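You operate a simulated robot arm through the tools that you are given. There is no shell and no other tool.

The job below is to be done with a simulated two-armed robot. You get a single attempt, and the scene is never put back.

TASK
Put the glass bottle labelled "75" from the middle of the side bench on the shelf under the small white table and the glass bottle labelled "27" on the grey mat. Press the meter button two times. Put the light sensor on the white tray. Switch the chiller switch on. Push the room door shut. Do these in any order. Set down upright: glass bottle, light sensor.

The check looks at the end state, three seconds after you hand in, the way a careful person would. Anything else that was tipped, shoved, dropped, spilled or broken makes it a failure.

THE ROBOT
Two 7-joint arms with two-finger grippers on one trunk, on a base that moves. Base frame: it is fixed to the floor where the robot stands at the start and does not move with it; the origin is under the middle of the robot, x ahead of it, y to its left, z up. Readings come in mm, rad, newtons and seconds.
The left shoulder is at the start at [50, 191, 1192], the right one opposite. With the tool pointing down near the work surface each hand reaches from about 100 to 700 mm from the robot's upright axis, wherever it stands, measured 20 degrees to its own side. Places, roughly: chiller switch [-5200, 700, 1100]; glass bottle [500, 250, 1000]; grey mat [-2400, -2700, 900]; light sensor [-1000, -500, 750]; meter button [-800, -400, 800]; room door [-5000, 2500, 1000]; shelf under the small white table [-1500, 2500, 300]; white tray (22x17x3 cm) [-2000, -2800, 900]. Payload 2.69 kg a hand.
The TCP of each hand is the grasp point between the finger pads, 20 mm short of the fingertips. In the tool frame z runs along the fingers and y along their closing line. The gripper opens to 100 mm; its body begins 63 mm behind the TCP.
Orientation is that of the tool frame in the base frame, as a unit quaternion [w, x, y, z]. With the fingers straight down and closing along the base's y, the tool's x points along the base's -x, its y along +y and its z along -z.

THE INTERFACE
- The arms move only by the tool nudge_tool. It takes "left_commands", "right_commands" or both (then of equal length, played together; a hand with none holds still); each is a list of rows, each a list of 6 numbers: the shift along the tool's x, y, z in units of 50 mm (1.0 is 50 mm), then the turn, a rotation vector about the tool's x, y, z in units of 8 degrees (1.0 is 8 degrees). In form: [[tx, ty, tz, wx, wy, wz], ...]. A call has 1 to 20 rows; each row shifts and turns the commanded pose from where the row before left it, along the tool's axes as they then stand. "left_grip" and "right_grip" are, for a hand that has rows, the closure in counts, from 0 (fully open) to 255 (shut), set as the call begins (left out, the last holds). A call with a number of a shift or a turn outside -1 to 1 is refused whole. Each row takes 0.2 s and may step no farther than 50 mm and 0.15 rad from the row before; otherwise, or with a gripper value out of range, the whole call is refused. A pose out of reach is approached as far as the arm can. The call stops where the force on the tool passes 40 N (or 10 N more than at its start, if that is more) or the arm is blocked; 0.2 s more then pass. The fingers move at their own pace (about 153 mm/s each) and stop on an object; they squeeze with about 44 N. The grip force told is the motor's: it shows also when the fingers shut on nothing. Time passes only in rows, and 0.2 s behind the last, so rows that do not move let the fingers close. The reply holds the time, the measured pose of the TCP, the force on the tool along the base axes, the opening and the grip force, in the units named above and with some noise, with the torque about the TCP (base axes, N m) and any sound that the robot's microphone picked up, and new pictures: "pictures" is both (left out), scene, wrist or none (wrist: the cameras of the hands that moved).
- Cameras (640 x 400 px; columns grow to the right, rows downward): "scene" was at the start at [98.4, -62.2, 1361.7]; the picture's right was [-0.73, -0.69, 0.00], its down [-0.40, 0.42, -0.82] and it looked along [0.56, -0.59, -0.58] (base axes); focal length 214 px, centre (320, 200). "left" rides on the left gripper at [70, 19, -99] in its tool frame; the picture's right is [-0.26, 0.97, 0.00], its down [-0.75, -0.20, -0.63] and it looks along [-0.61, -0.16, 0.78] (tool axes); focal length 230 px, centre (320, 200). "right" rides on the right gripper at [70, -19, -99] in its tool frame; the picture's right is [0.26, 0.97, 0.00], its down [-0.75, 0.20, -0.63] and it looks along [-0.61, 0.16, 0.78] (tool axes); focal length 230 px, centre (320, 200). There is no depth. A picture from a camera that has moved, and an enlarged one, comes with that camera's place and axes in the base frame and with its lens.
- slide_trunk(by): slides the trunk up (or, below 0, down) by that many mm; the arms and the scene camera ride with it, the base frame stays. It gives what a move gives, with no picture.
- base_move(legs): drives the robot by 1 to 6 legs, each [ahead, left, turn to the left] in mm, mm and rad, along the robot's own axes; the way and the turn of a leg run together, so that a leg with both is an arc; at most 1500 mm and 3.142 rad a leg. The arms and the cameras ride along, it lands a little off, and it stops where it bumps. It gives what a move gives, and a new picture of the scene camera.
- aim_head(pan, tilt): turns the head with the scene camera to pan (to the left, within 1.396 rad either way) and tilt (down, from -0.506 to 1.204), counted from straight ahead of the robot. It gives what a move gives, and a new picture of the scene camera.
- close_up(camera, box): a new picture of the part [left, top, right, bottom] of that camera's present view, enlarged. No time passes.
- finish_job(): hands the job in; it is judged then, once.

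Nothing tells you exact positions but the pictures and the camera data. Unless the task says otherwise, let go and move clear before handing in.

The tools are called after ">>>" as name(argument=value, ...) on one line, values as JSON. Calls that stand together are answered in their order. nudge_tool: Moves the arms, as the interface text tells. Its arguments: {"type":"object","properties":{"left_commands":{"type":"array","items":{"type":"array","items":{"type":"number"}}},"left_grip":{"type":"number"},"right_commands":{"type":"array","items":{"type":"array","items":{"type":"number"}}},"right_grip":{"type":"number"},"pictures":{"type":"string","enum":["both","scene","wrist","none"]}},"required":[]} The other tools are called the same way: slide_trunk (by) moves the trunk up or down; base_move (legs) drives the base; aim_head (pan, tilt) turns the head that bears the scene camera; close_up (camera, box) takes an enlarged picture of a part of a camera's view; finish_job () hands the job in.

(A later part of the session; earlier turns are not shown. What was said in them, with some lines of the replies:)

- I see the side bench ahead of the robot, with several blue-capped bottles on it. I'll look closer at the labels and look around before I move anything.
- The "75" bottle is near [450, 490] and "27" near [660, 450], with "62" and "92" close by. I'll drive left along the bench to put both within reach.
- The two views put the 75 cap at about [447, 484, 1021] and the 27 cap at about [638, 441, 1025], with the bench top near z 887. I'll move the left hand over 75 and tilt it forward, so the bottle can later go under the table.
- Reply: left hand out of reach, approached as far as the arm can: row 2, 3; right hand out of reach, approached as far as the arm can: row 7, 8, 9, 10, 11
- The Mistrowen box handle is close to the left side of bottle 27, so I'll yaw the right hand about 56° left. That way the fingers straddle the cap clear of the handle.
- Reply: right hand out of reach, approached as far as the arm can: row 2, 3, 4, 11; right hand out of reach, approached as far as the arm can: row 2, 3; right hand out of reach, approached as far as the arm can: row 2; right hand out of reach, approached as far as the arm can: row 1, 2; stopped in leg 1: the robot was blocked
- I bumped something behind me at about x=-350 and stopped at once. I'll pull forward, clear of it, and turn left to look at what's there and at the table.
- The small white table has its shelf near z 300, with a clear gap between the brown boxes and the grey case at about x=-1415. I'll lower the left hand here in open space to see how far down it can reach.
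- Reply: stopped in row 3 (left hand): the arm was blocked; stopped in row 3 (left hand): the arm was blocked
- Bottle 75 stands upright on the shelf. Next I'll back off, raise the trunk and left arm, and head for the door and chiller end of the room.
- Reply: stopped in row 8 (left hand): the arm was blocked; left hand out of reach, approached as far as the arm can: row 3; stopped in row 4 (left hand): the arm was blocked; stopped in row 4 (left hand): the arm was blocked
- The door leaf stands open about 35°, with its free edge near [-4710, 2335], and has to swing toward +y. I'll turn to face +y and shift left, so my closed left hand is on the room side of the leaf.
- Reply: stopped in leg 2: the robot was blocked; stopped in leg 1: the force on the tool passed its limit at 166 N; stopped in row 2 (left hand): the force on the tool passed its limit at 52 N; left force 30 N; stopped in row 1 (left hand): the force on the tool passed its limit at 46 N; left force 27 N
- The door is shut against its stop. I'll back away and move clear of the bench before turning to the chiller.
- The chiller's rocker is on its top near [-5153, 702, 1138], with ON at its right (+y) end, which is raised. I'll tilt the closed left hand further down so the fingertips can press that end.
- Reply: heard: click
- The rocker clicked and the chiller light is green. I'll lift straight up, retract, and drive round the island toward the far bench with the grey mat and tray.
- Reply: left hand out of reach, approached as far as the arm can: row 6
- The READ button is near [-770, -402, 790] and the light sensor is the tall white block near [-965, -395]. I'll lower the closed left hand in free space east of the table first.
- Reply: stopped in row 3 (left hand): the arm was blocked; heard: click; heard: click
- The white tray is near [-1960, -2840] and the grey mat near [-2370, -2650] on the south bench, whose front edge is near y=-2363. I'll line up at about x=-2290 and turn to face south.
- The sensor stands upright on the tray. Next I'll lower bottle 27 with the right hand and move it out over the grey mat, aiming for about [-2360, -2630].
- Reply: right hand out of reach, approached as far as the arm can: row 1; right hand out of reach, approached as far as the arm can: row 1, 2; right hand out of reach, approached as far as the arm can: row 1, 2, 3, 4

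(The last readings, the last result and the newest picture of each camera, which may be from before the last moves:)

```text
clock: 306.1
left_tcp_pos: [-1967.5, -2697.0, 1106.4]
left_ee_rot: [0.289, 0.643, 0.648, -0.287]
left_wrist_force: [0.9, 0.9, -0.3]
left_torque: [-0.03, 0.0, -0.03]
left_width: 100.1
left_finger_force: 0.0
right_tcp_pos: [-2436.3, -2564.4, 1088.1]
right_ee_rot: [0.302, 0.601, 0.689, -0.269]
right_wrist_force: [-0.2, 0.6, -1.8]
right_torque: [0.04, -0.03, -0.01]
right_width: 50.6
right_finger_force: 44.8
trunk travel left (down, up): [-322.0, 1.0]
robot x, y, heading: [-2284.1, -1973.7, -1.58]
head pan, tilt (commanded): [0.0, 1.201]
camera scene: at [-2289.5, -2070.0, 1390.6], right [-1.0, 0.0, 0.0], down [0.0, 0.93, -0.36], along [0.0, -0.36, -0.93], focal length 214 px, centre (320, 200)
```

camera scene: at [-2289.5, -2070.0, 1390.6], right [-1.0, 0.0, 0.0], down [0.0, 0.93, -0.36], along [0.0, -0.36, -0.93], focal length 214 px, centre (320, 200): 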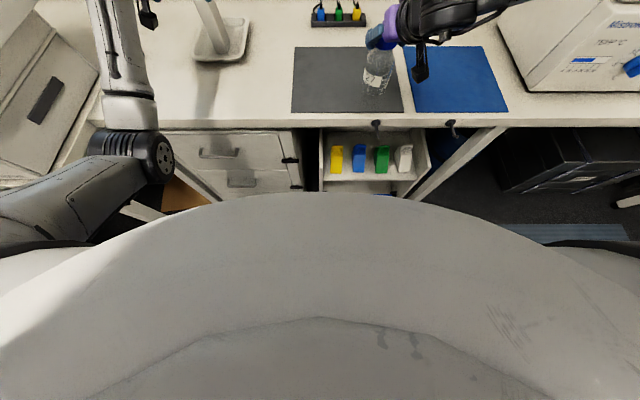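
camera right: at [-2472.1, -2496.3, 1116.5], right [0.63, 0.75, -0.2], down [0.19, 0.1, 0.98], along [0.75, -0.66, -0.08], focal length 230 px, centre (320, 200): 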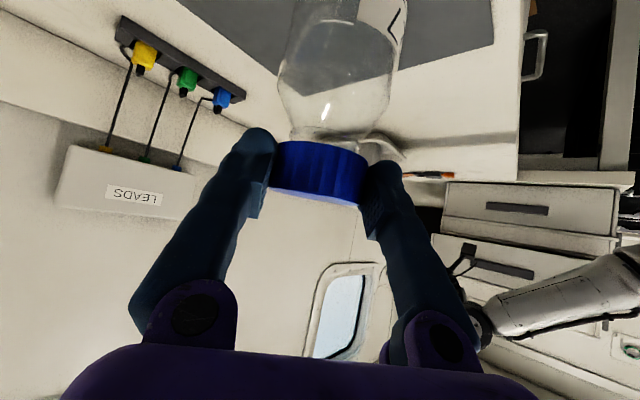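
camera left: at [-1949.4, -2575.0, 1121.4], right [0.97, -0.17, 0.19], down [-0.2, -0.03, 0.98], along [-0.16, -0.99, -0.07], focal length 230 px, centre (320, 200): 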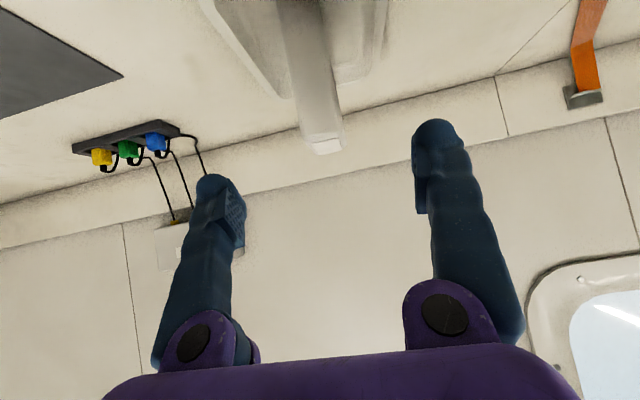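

>>> nudge_tool(left_commands=[[-0.448, 0, -0.4, 0, 0, 0], [-0.448, 0, -0.4, 0, 0, 0], [0, 0, 0, 0, 0, 0]], pictures="scene")

>>> base_move(legs=[[110, 0, 0.005]])

```text
clock: 306.9
left_tcp_pos: [-1969.4, -2696.8, 1167.4]
left_ee_rot: [0.29, 0.643, 0.648, -0.288]
left_wrist_force: [0.1, 0.3, -0.9]
left_torque: [-0.03, -0.01, 0.0]
left_width: 99.9
left_finger_force: 0.1
right_tcp_pos: [-2436.7, -2564.5, 1089.8]
right_ee_rot: [0.302, 0.601, 0.689, -0.27]
right_wrist_force: [0.3, -0.1, -1.5]
right_torque: [0.02, -0.02, -0.04]
right_width: 50.4
right_finger_force: 43.6
trunk travel left (down, up): [-322.0, 1.0]
robot x, y, heading: [-2288.9, -1977.1, -1.576]
head pan, tilt (commanded): [0.0, 1.201]
camera scene: at [-2289.3, -2070.1, 1390.6], right [-1.0, 0.0, 0.0], down [0.0, 0.93, -0.36], along [0.0, -0.36, -0.93], focal length 214 px, centre (320, 200)
```

scene: 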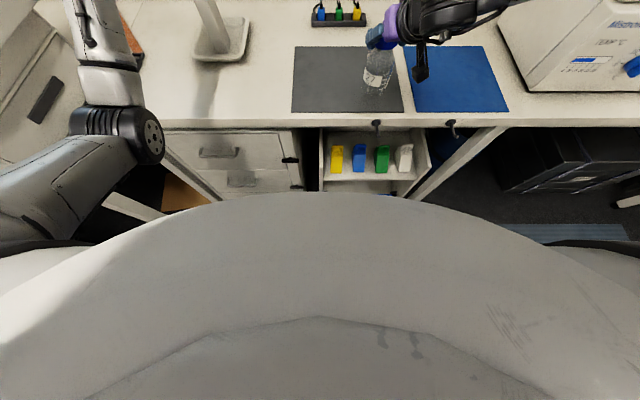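

```text
clock: 308.1
left_tcp_pos: [-1965.5, -2802.7, 1167.0]
left_ee_rot: [0.29, 0.642, 0.649, -0.288]
left_wrist_force: [-0.1, 0.0, -0.7]
left_torque: [0.02, -0.01, 0.0]
left_width: 100.0
left_finger_force: 0.0
right_tcp_pos: [-2434.1, -2673.3, 1088.6]
right_ee_rot: [0.302, 0.6, 0.691, -0.268]
right_wrist_force: [-0.6, 0.4, -1.3]
right_torque: [0.03, -0.02, 0.01]
right_width: 50.4
right_finger_force: 43.7
trunk travel left (down, up): [-322.0, 1.0]
robot x, y, heading: [-2285.2, -2081.1, -1.565]
head pan, tilt (commanded): [0.0, 1.201]
camera scene: at [-2289.0, -2178.1, 1390.6], right [-1.0, 0.0, 0.0], down [0.0, 0.93, -0.36], along [0.0, -0.36, -0.93], focal length 214 px, centre (320, 200)
```

scene: 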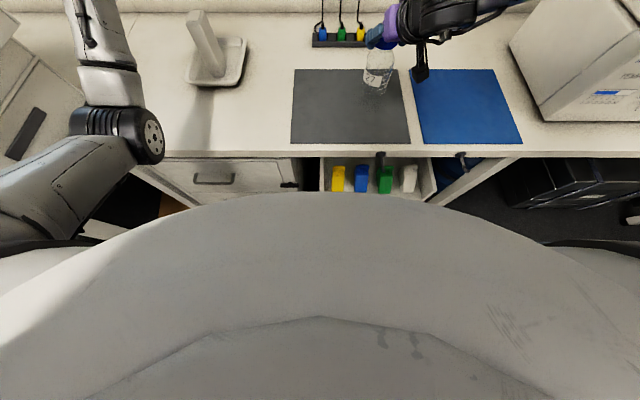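

>>> nudge_tool(right_commands=[[0.696, 0.084, -0.17, 0, 0, 0], [0, 0, 0, 0, 0, 0]], pictures="none")

>>> aim_head(pan=-0.2, tilt=0.85)

```text
clock: 308.6
left_tcp_pos: [-1965.5, -2801.1, 1166.7]
left_ee_rot: [0.29, 0.642, 0.649, -0.287]
left_wrist_force: [0.0, 0.2, 0.3]
left_torque: [0.01, 0.02, -0.01]
left_width: 99.8
left_finger_force: 0.1
right_tcp_pos: [-2433.3, -2643.9, 1069.3]
right_ee_rot: [0.301, 0.6, 0.69, -0.269]
right_wrist_force: [0.5, -0.7, -1.5]
right_torque: [0.04, -0.05, 0.0]
right_width: 50.5
right_finger_force: 43.9
trunk travel left (down, up): [-322.0, 1.0]
robot x, y, heading: [-2287.1, -2084.2, -1.568]
head pan, tilt (commanded): [0.0, 1.201]
```

```text
clock: 309.5
left_tcp_pos: [-1966.5, -2800.0, 1169.0]
left_ee_rot: [0.289, 0.642, 0.649, -0.288]
left_wrist_force: [-0.4, 0.2, 0.0]
left_torque: [0.01, 0.01, -0.01]
left_width: 100.0
left_finger_force: 0.1
right_tcp_pos: [-2433.2, -2643.5, 1067.9]
right_ee_rot: [0.303, 0.6, 0.691, -0.268]
right_wrist_force: [-0.6, -0.9, -2.7]
right_torque: [0.03, 0.01, -0.03]
right_width: 50.5
right_finger_force: 44.3
trunk travel left (down, up): [-322.0, 1.0]
robot x, y, heading: [-2285.6, -2083.7, -1.566]
head pan, tilt (commanded): [-0.201, 0.85]
camera scene: at [-2304.5, -2198.5, 1414.2], right [-0.98, 0.2, 0.0], down [0.15, 0.74, -0.66], along [-0.13, -0.65, -0.75], focal length 214 px, centre (320, 200)
```

scene: 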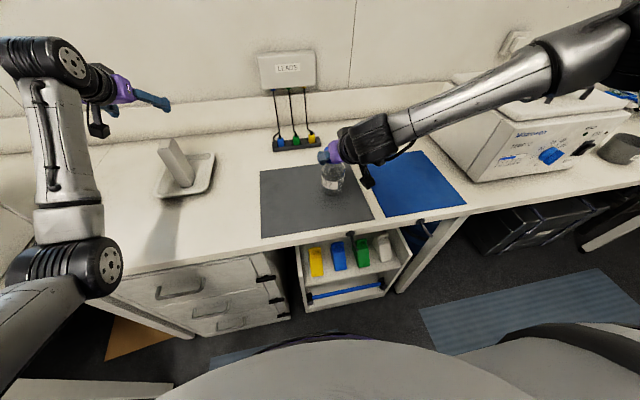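

>>> nudge_tool(right_commands=[[0.222, 0, 0.2025, 0, 0, 0], [0, 0, 0, 0, 0, 0]], pictures="none")

>>> nudge_tool(right_commands=[[0.0591, 0, 0.054, 0, 0, 0], [0, 0, 0, 0, 0, 0]], pictures="none")

>>> nudge_tool(right_commands=[[0.0591, 0, 0.054, 0, 0, 0], [0, 0, 0, 0, 0, 0]], pictures="wrist")

```text
clock: 310.1
left_tcp_pos: [-1964.9, -2801.0, 1167.4]
left_ee_rot: [0.29, 0.642, 0.649, -0.288]
left_wrist_force: [0.0, -0.1, -0.8]
left_torque: [0.01, -0.02, -0.02]
left_width: 99.9
left_finger_force: 0.1
right_tcp_pos: [-2439.3, -2640.0, 1057.8]
right_ee_rot: [0.302, 0.6, 0.691, -0.268]
right_wrist_force: [0.2, -0.5, -2.2]
right_torque: [0.01, -0.02, 0.0]
right_width: 50.3
right_finger_force: 44.5
right hand out of reach, approached as far as the arm can: row 1
trunk travel left (down, up): [-322.0, 1.0]
robot x, y, heading: [-2285.1, -2083.2, -1.569]
head pan, tilt (commanded): [-0.201, 0.85]
```

```text
clock: 310.7
left_tcp_pos: [-1964.9, -2801.1, 1168.2]
left_ee_rot: [0.29, 0.642, 0.649, -0.287]
left_wrist_force: [0.6, 0.1, 1.1]
left_torque: [-0.02, -0.04, 0.02]
left_width: 100.1
left_finger_force: 0.1
right_tcp_pos: [-2441.2, -2640.0, 1053.5]
right_ee_rot: [0.302, 0.6, 0.691, -0.268]
right_wrist_force: [0.1, 0.3, -1.7]
right_torque: [0.03, -0.04, 0.0]
right_width: 50.6
right_finger_force: 44.3
trunk travel left (down, up): [-322.0, 1.0]
robot x, y, heading: [-2286.1, -2087.1, -1.567]
head pan, tilt (commanded): [-0.201, 0.85]
```

```text
clock: 311.3
left_tcp_pos: [-1965.3, -2801.3, 1167.5]
left_ee_rot: [0.29, 0.642, 0.649, -0.288]
left_wrist_force: [0.6, 0.4, 0.8]
left_torque: [0.0, -0.01, 0.0]
left_width: 100.0
left_finger_force: 0.1
right_tcp_pos: [-2442.1, -2638.8, 1051.5]
right_ee_rot: [0.303, 0.599, 0.691, -0.267]
right_wrist_force: [0.5, 0.0, -1.1]
right_torque: [0.03, -0.01, 0.02]
right_width: 50.5
right_finger_force: 44.2
right hand out of reach, approached as far as the arm can: row 1
trunk travel left (down, up): [-322.0, 1.0]
robot x, y, heading: [-2288.1, -2078.0, -1.569]
head pan, tilt (commanded): [-0.201, 0.85]
camera right: at [-2478.4, -2523.1, 1066.8], right [0.93, 0.31, -0.2], down [0.21, -0.01, 0.98], along [0.3, -0.95, -0.08], focal length 230 px, centre (320, 200)
```

right: 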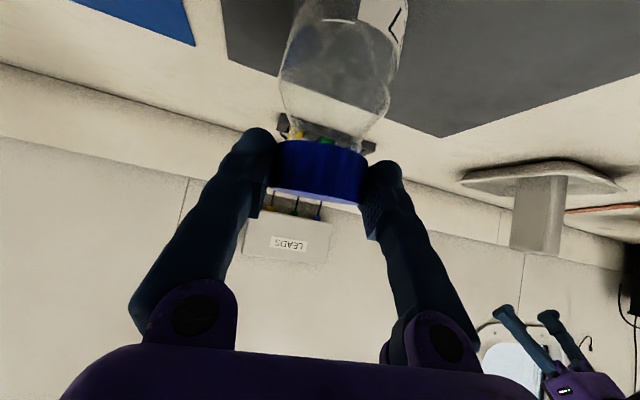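

>>> slide_trunk(by=-5)

>>> slide_trunk(by=-4)

>>> close_up(camera="scene", box=[250, 120, 410, 240])

```text
clock: 311.8
left_tcp_pos: [-1964.1, -2801.0, 1162.7]
left_ee_rot: [0.289, 0.642, 0.649, -0.288]
left_wrist_force: [-0.9, -0.8, 0.3]
left_torque: [-0.02, -0.02, 0.01]
left_width: 99.8
left_finger_force: 0.1
right_tcp_pos: [-2443.5, -2639.4, 1046.8]
right_ee_rot: [0.303, 0.6, 0.691, -0.267]
right_wrist_force: [-0.3, -0.5, -3.1]
right_torque: [0.04, 0.02, -0.01]
right_width: 50.5
right_finger_force: 44.0
trunk travel left (down, up): [-317.0, 6.0]
robot x, y, heading: [-2290.4, -2080.2, -1.569]
head pan, tilt (commanded): [-0.201, 0.85]
```

```text
clock: 312.4
left_tcp_pos: [-1964.7, -2800.6, 1159.2]
left_ee_rot: [0.291, 0.642, 0.649, -0.287]
left_wrist_force: [-0.1, -0.3, -0.1]
left_torque: [-0.02, 0.0, 0.0]
left_width: 100.1
left_finger_force: 0.1
right_tcp_pos: [-2442.9, -2640.3, 1042.6]
right_ee_rot: [0.302, 0.6, 0.691, -0.268]
right_wrist_force: [-0.7, 1.6, 0.6]
right_torque: [0.13, 0.05, 0.03]
right_width: 50.6
right_finger_force: 43.7
trunk travel left (down, up): [-313.0, 10.0]
robot x, y, heading: [-2289.3, -2084.5, -1.573]
head pan, tilt (commanded): [-0.201, 0.85]
```

```text
3.33 times, centred on (330, 180) of scene
camera zoom: at [-2304.6, -2198.0, 1405.4], right [-0.98, 0.2, 0.0], down [0.15, 0.74, -0.66], along [-0.13, -0.65, -0.75], focal length 715 px, centre (287, 267)
```

zoom: 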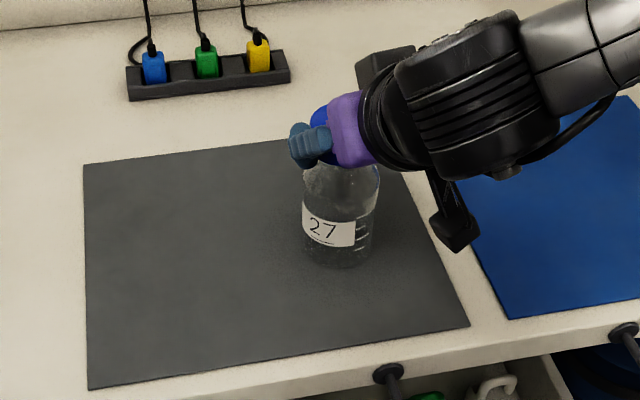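

>>> nudge_tool(right_commands=[[0, 0, 0, 0, 0, 0], [0, 0, 0, 0, 0, 0], [0, 0, 0, 0, 0, 0]], right_grip=0, pictures="both")

>>> close_up(camera="scene", box=[250, 120, 410, 240])

```text
clock: 313.1
left_tcp_pos: [-1965.4, -2799.6, 1159.1]
left_ee_rot: [0.29, 0.642, 0.649, -0.287]
left_wrist_force: [0.2, 0.2, 0.1]
left_torque: [-0.02, -0.02, 0.03]
left_width: 100.0
left_finger_force: 0.0
right_tcp_pos: [-2442.7, -2639.3, 1041.7]
right_ee_rot: [0.303, 0.599, 0.691, -0.268]
right_wrist_force: [0.4, 0.3, -0.1]
right_torque: [-0.01, 0.01, 0.0]
right_width: 100.1
right_finger_force: 0.1
trunk travel left (down, up): [-313.0, 10.0]
robot x, y, heading: [-2285.2, -2084.6, -1.574]
head pan, tilt (commanded): [-0.201, 0.85]
camera scene: at [-2304.5, -2198.2, 1405.3], right [-0.98, 0.2, 0.0], down [0.15, 0.74, -0.66], along [-0.13, -0.65, -0.75], focal length 214 px, centre (320, 200)
camera right: at [-2478.4, -2522.9, 1058.0], right [0.93, 0.3, -0.2], down [0.21, -0.01, 0.98], along [0.3, -0.95, -0.07], focal length 230 px, centre (320, 200)
```

scene: 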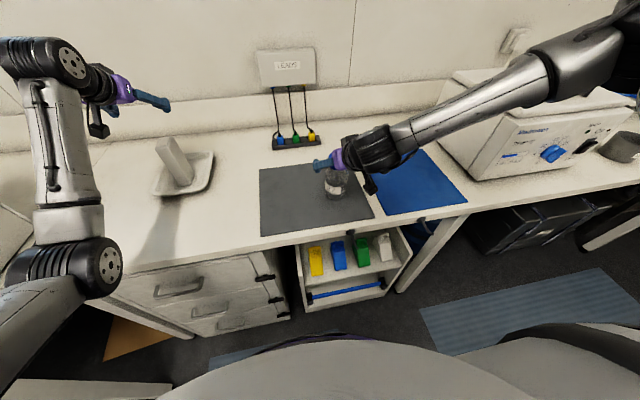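
right: 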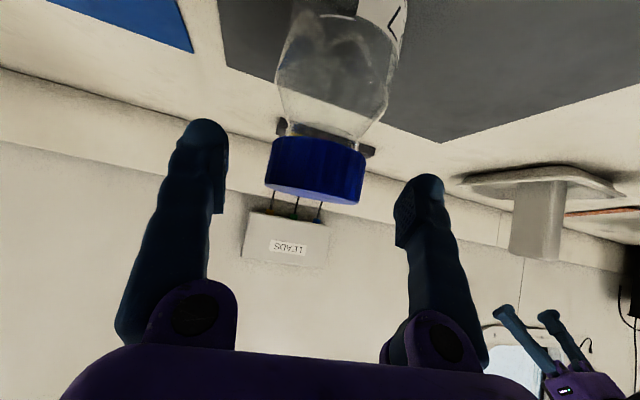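

```text
3.33 times, centred on (330, 180) of scene
camera zoom: at [-2304.5, -2198.2, 1405.3], right [-0.98, 0.2, 0.0], down [0.15, 0.74, -0.66], along [-0.13, -0.65, -0.75], focal length 715 px, centre (287, 267)
```

zoom: 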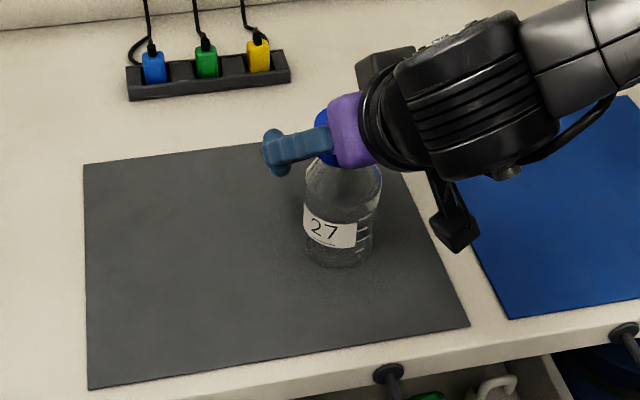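

>>> nudge_tool(right_commands=[[0, 0, -0.4, 0, 0, 0], [0, 0, -0.8, 0, 0, 0], [0, 0, -0.8, 0, 0, 0], [0, 0, -0.8, 0, 0, 0], [0, 0, 0, 0, 0, 0]], pictures="both")

>>> close_up(camera="scene", box=[250, 120, 410, 240])

```text
clock: 314.4
left_tcp_pos: [-1964.7, -2802.0, 1157.7]
left_ee_rot: [0.289, 0.642, 0.649, -0.288]
left_wrist_force: [-0.6, -0.8, -0.5]
left_torque: [0.03, 0.01, 0.0]
left_width: 100.2
left_finger_force: 0.0
right_tcp_pos: [-2454.7, -2536.0, 1135.3]
right_ee_rot: [0.302, 0.6, 0.691, -0.267]
right_wrist_force: [0.2, 0.1, -0.5]
right_torque: [-0.01, -0.02, -0.01]
right_width: 100.1
right_finger_force: 0.2
trunk travel left (down, up): [-313.0, 10.0]
robot x, y, heading: [-2290.4, -2087.6, -1.569]
head pan, tilt (commanded): [-0.201, 0.85]
camera scene: at [-2304.6, -2199.1, 1405.2], right [-0.98, 0.2, 0.0], down [0.15, 0.74, -0.66], along [-0.13, -0.65, -0.75], focal length 214 px, centre (320, 200)
camera right: at [-2491.3, -2420.8, 1150.9], right [0.93, 0.3, -0.2], down [0.21, -0.01, 0.98], along [0.3, -0.95, -0.08], focal length 230 px, centre (320, 200)
```

scene: 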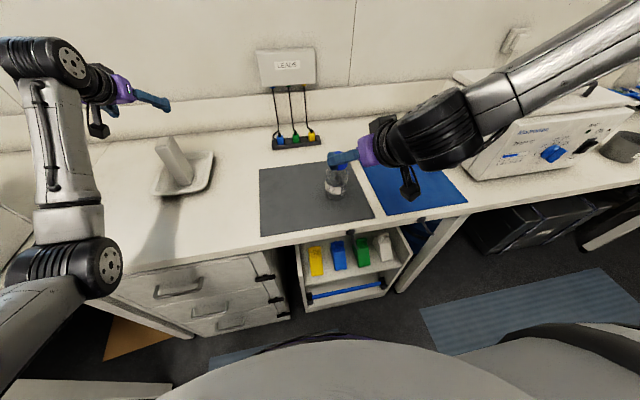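
right: 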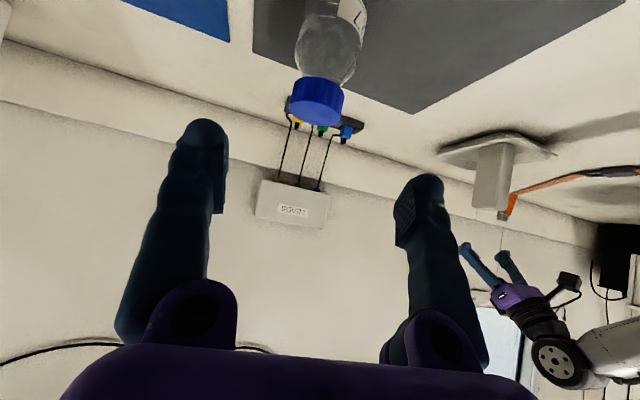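

```text
3.33 times, centred on (330, 180) of scene
camera zoom: at [-2304.6, -2199.1, 1405.2], right [-0.98, 0.2, 0.0], down [0.15, 0.74, -0.66], along [-0.13, -0.65, -0.75], focal length 715 px, centre (287, 267)
```

zoom: 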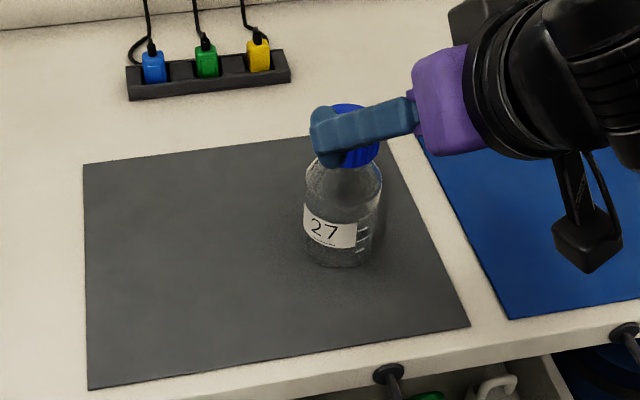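

>>> base_move(legs=[[-500, 0, 0]])

>>> aim_head(pan=0.0, tilt=0.5)

>>> close_up(camera="scene", box=[180, 120, 460, 260])

```text
clock: 317.3
left_tcp_pos: [-1968.4, -2309.3, 1158.5]
left_ee_rot: [0.289, 0.643, 0.648, -0.288]
left_wrist_force: [-0.3, -0.1, -0.1]
left_torque: [-0.03, -0.05, -0.01]
left_width: 100.1
left_finger_force: 0.2
right_tcp_pos: [-2458.5, -2041.7, 1135.8]
right_ee_rot: [0.302, 0.601, 0.689, -0.269]
right_wrist_force: [-0.4, -0.4, 0.5]
right_torque: [-0.03, -0.01, 0.01]
right_width: 100.0
right_finger_force: 0.0
trunk travel left (down, up): [-313.0, 10.0]
robot x, y, heading: [-2288.8, -1589.8, -1.575]
head pan, tilt (commanded): [-0.201, 0.85]
camera scene: at [-2304.7, -1703.9, 1405.4], right [-0.98, 0.2, 0.0], down [0.15, 0.74, -0.66], along [-0.13, -0.65, -0.75], focal length 214 px, centre (320, 200)
```

scene: 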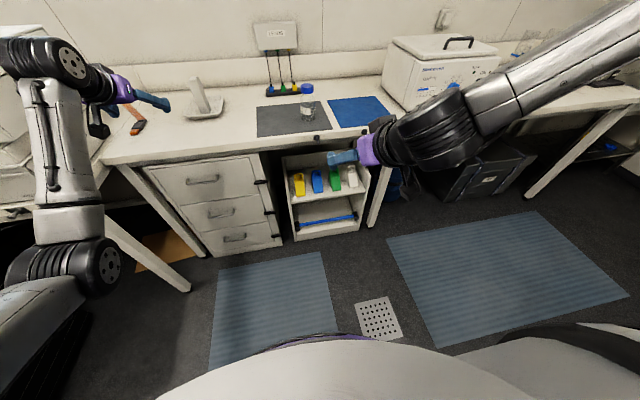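

```text
clock: 318.1
left_tcp_pos: [-1969.7, -2308.3, 1158.9]
left_ee_rot: [0.289, 0.643, 0.648, -0.288]
left_wrist_force: [0.3, 0.2, 0.4]
left_torque: [0.04, -0.02, -0.04]
left_width: 100.2
left_finger_force: 0.1
right_tcp_pos: [-2457.7, -2042.2, 1136.5]
right_ee_rot: [0.302, 0.601, 0.69, -0.268]
right_wrist_force: [-0.1, 0.2, 0.2]
right_torque: [0.05, 0.0, -0.04]
right_width: 99.9
right_finger_force: 0.1
trunk travel left (down, up): [-313.0, 10.0]
robot x, y, heading: [-2291.5, -1591.6, -1.581]
head pan, tilt (commanded): [0.0, 0.499]
camera scene: at [-2289.2, -1718.8, 1435.2], right [-1.0, 0.0, 0.0], down [0.0, 0.48, -0.88], along [0.0, -0.88, -0.48], focal length 214 px, centre (320, 200)
```

scene: 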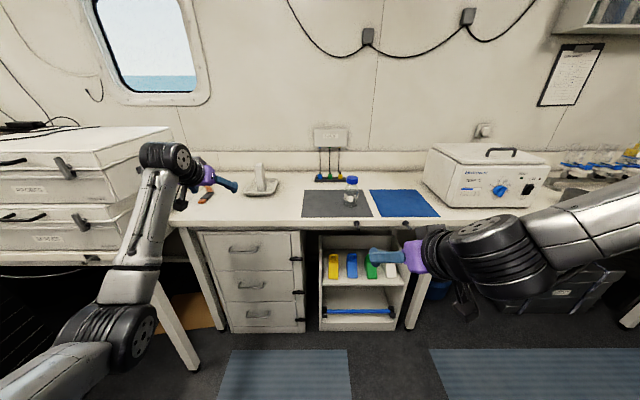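

```text
2.29 times, centred on (320, 190) of scene
camera zoom: at [-2289.2, -1718.8, 1435.2], right [-1.0, 0.0, 0.0], down [0.0, 0.48, -0.88], along [0.0, -0.88, -0.48], focal length 490 px, centre (320, 223)
```

zoom: 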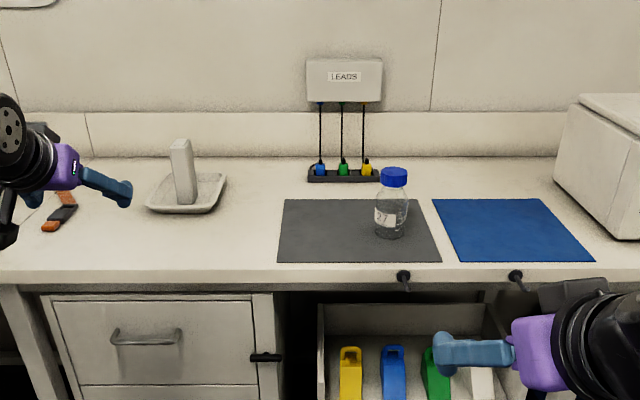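

Everything looks done. Bottle 27 stands on the grey mat, the light sensor stands on the white tray, and bottle 75 stands on the shelf. The meter was pressed twice, the chiller light is green, and the door is shut. Both hands are empty and clear, so I'm handing in.

>>> finish_job()

```text
The job is handed in.
```

I finished all six parts of the job and handed it in; I haven't seen the result of the check.

- **Bottle 75:** it stands upright on the shelf under the small white table, in the gap between the brown boxes and the grey case.
- **Bottle 27:** it stands upright on the grey mat.
- **Meter button:** I pressed it twice, with one click heard each time. The display went from "----" to "100 %" on the first press.
- **Light sensor:** it stands upright on the white tray.
- **Chiller:** the switch is on, and its light is green.
- **Room door:** I pushed it shut against its stop, and it was still shut after I backed away.

The base was blocked twice on the way:

- **Near the start:** it stopped while backing up, probably against the dark-lidded cart.
- **Near the door:** it stopped at the end bench, against either the bench or the blue container on it.

Nothing looked tipped or moved in the pictures afterwards, but I didn't check either spot up close.
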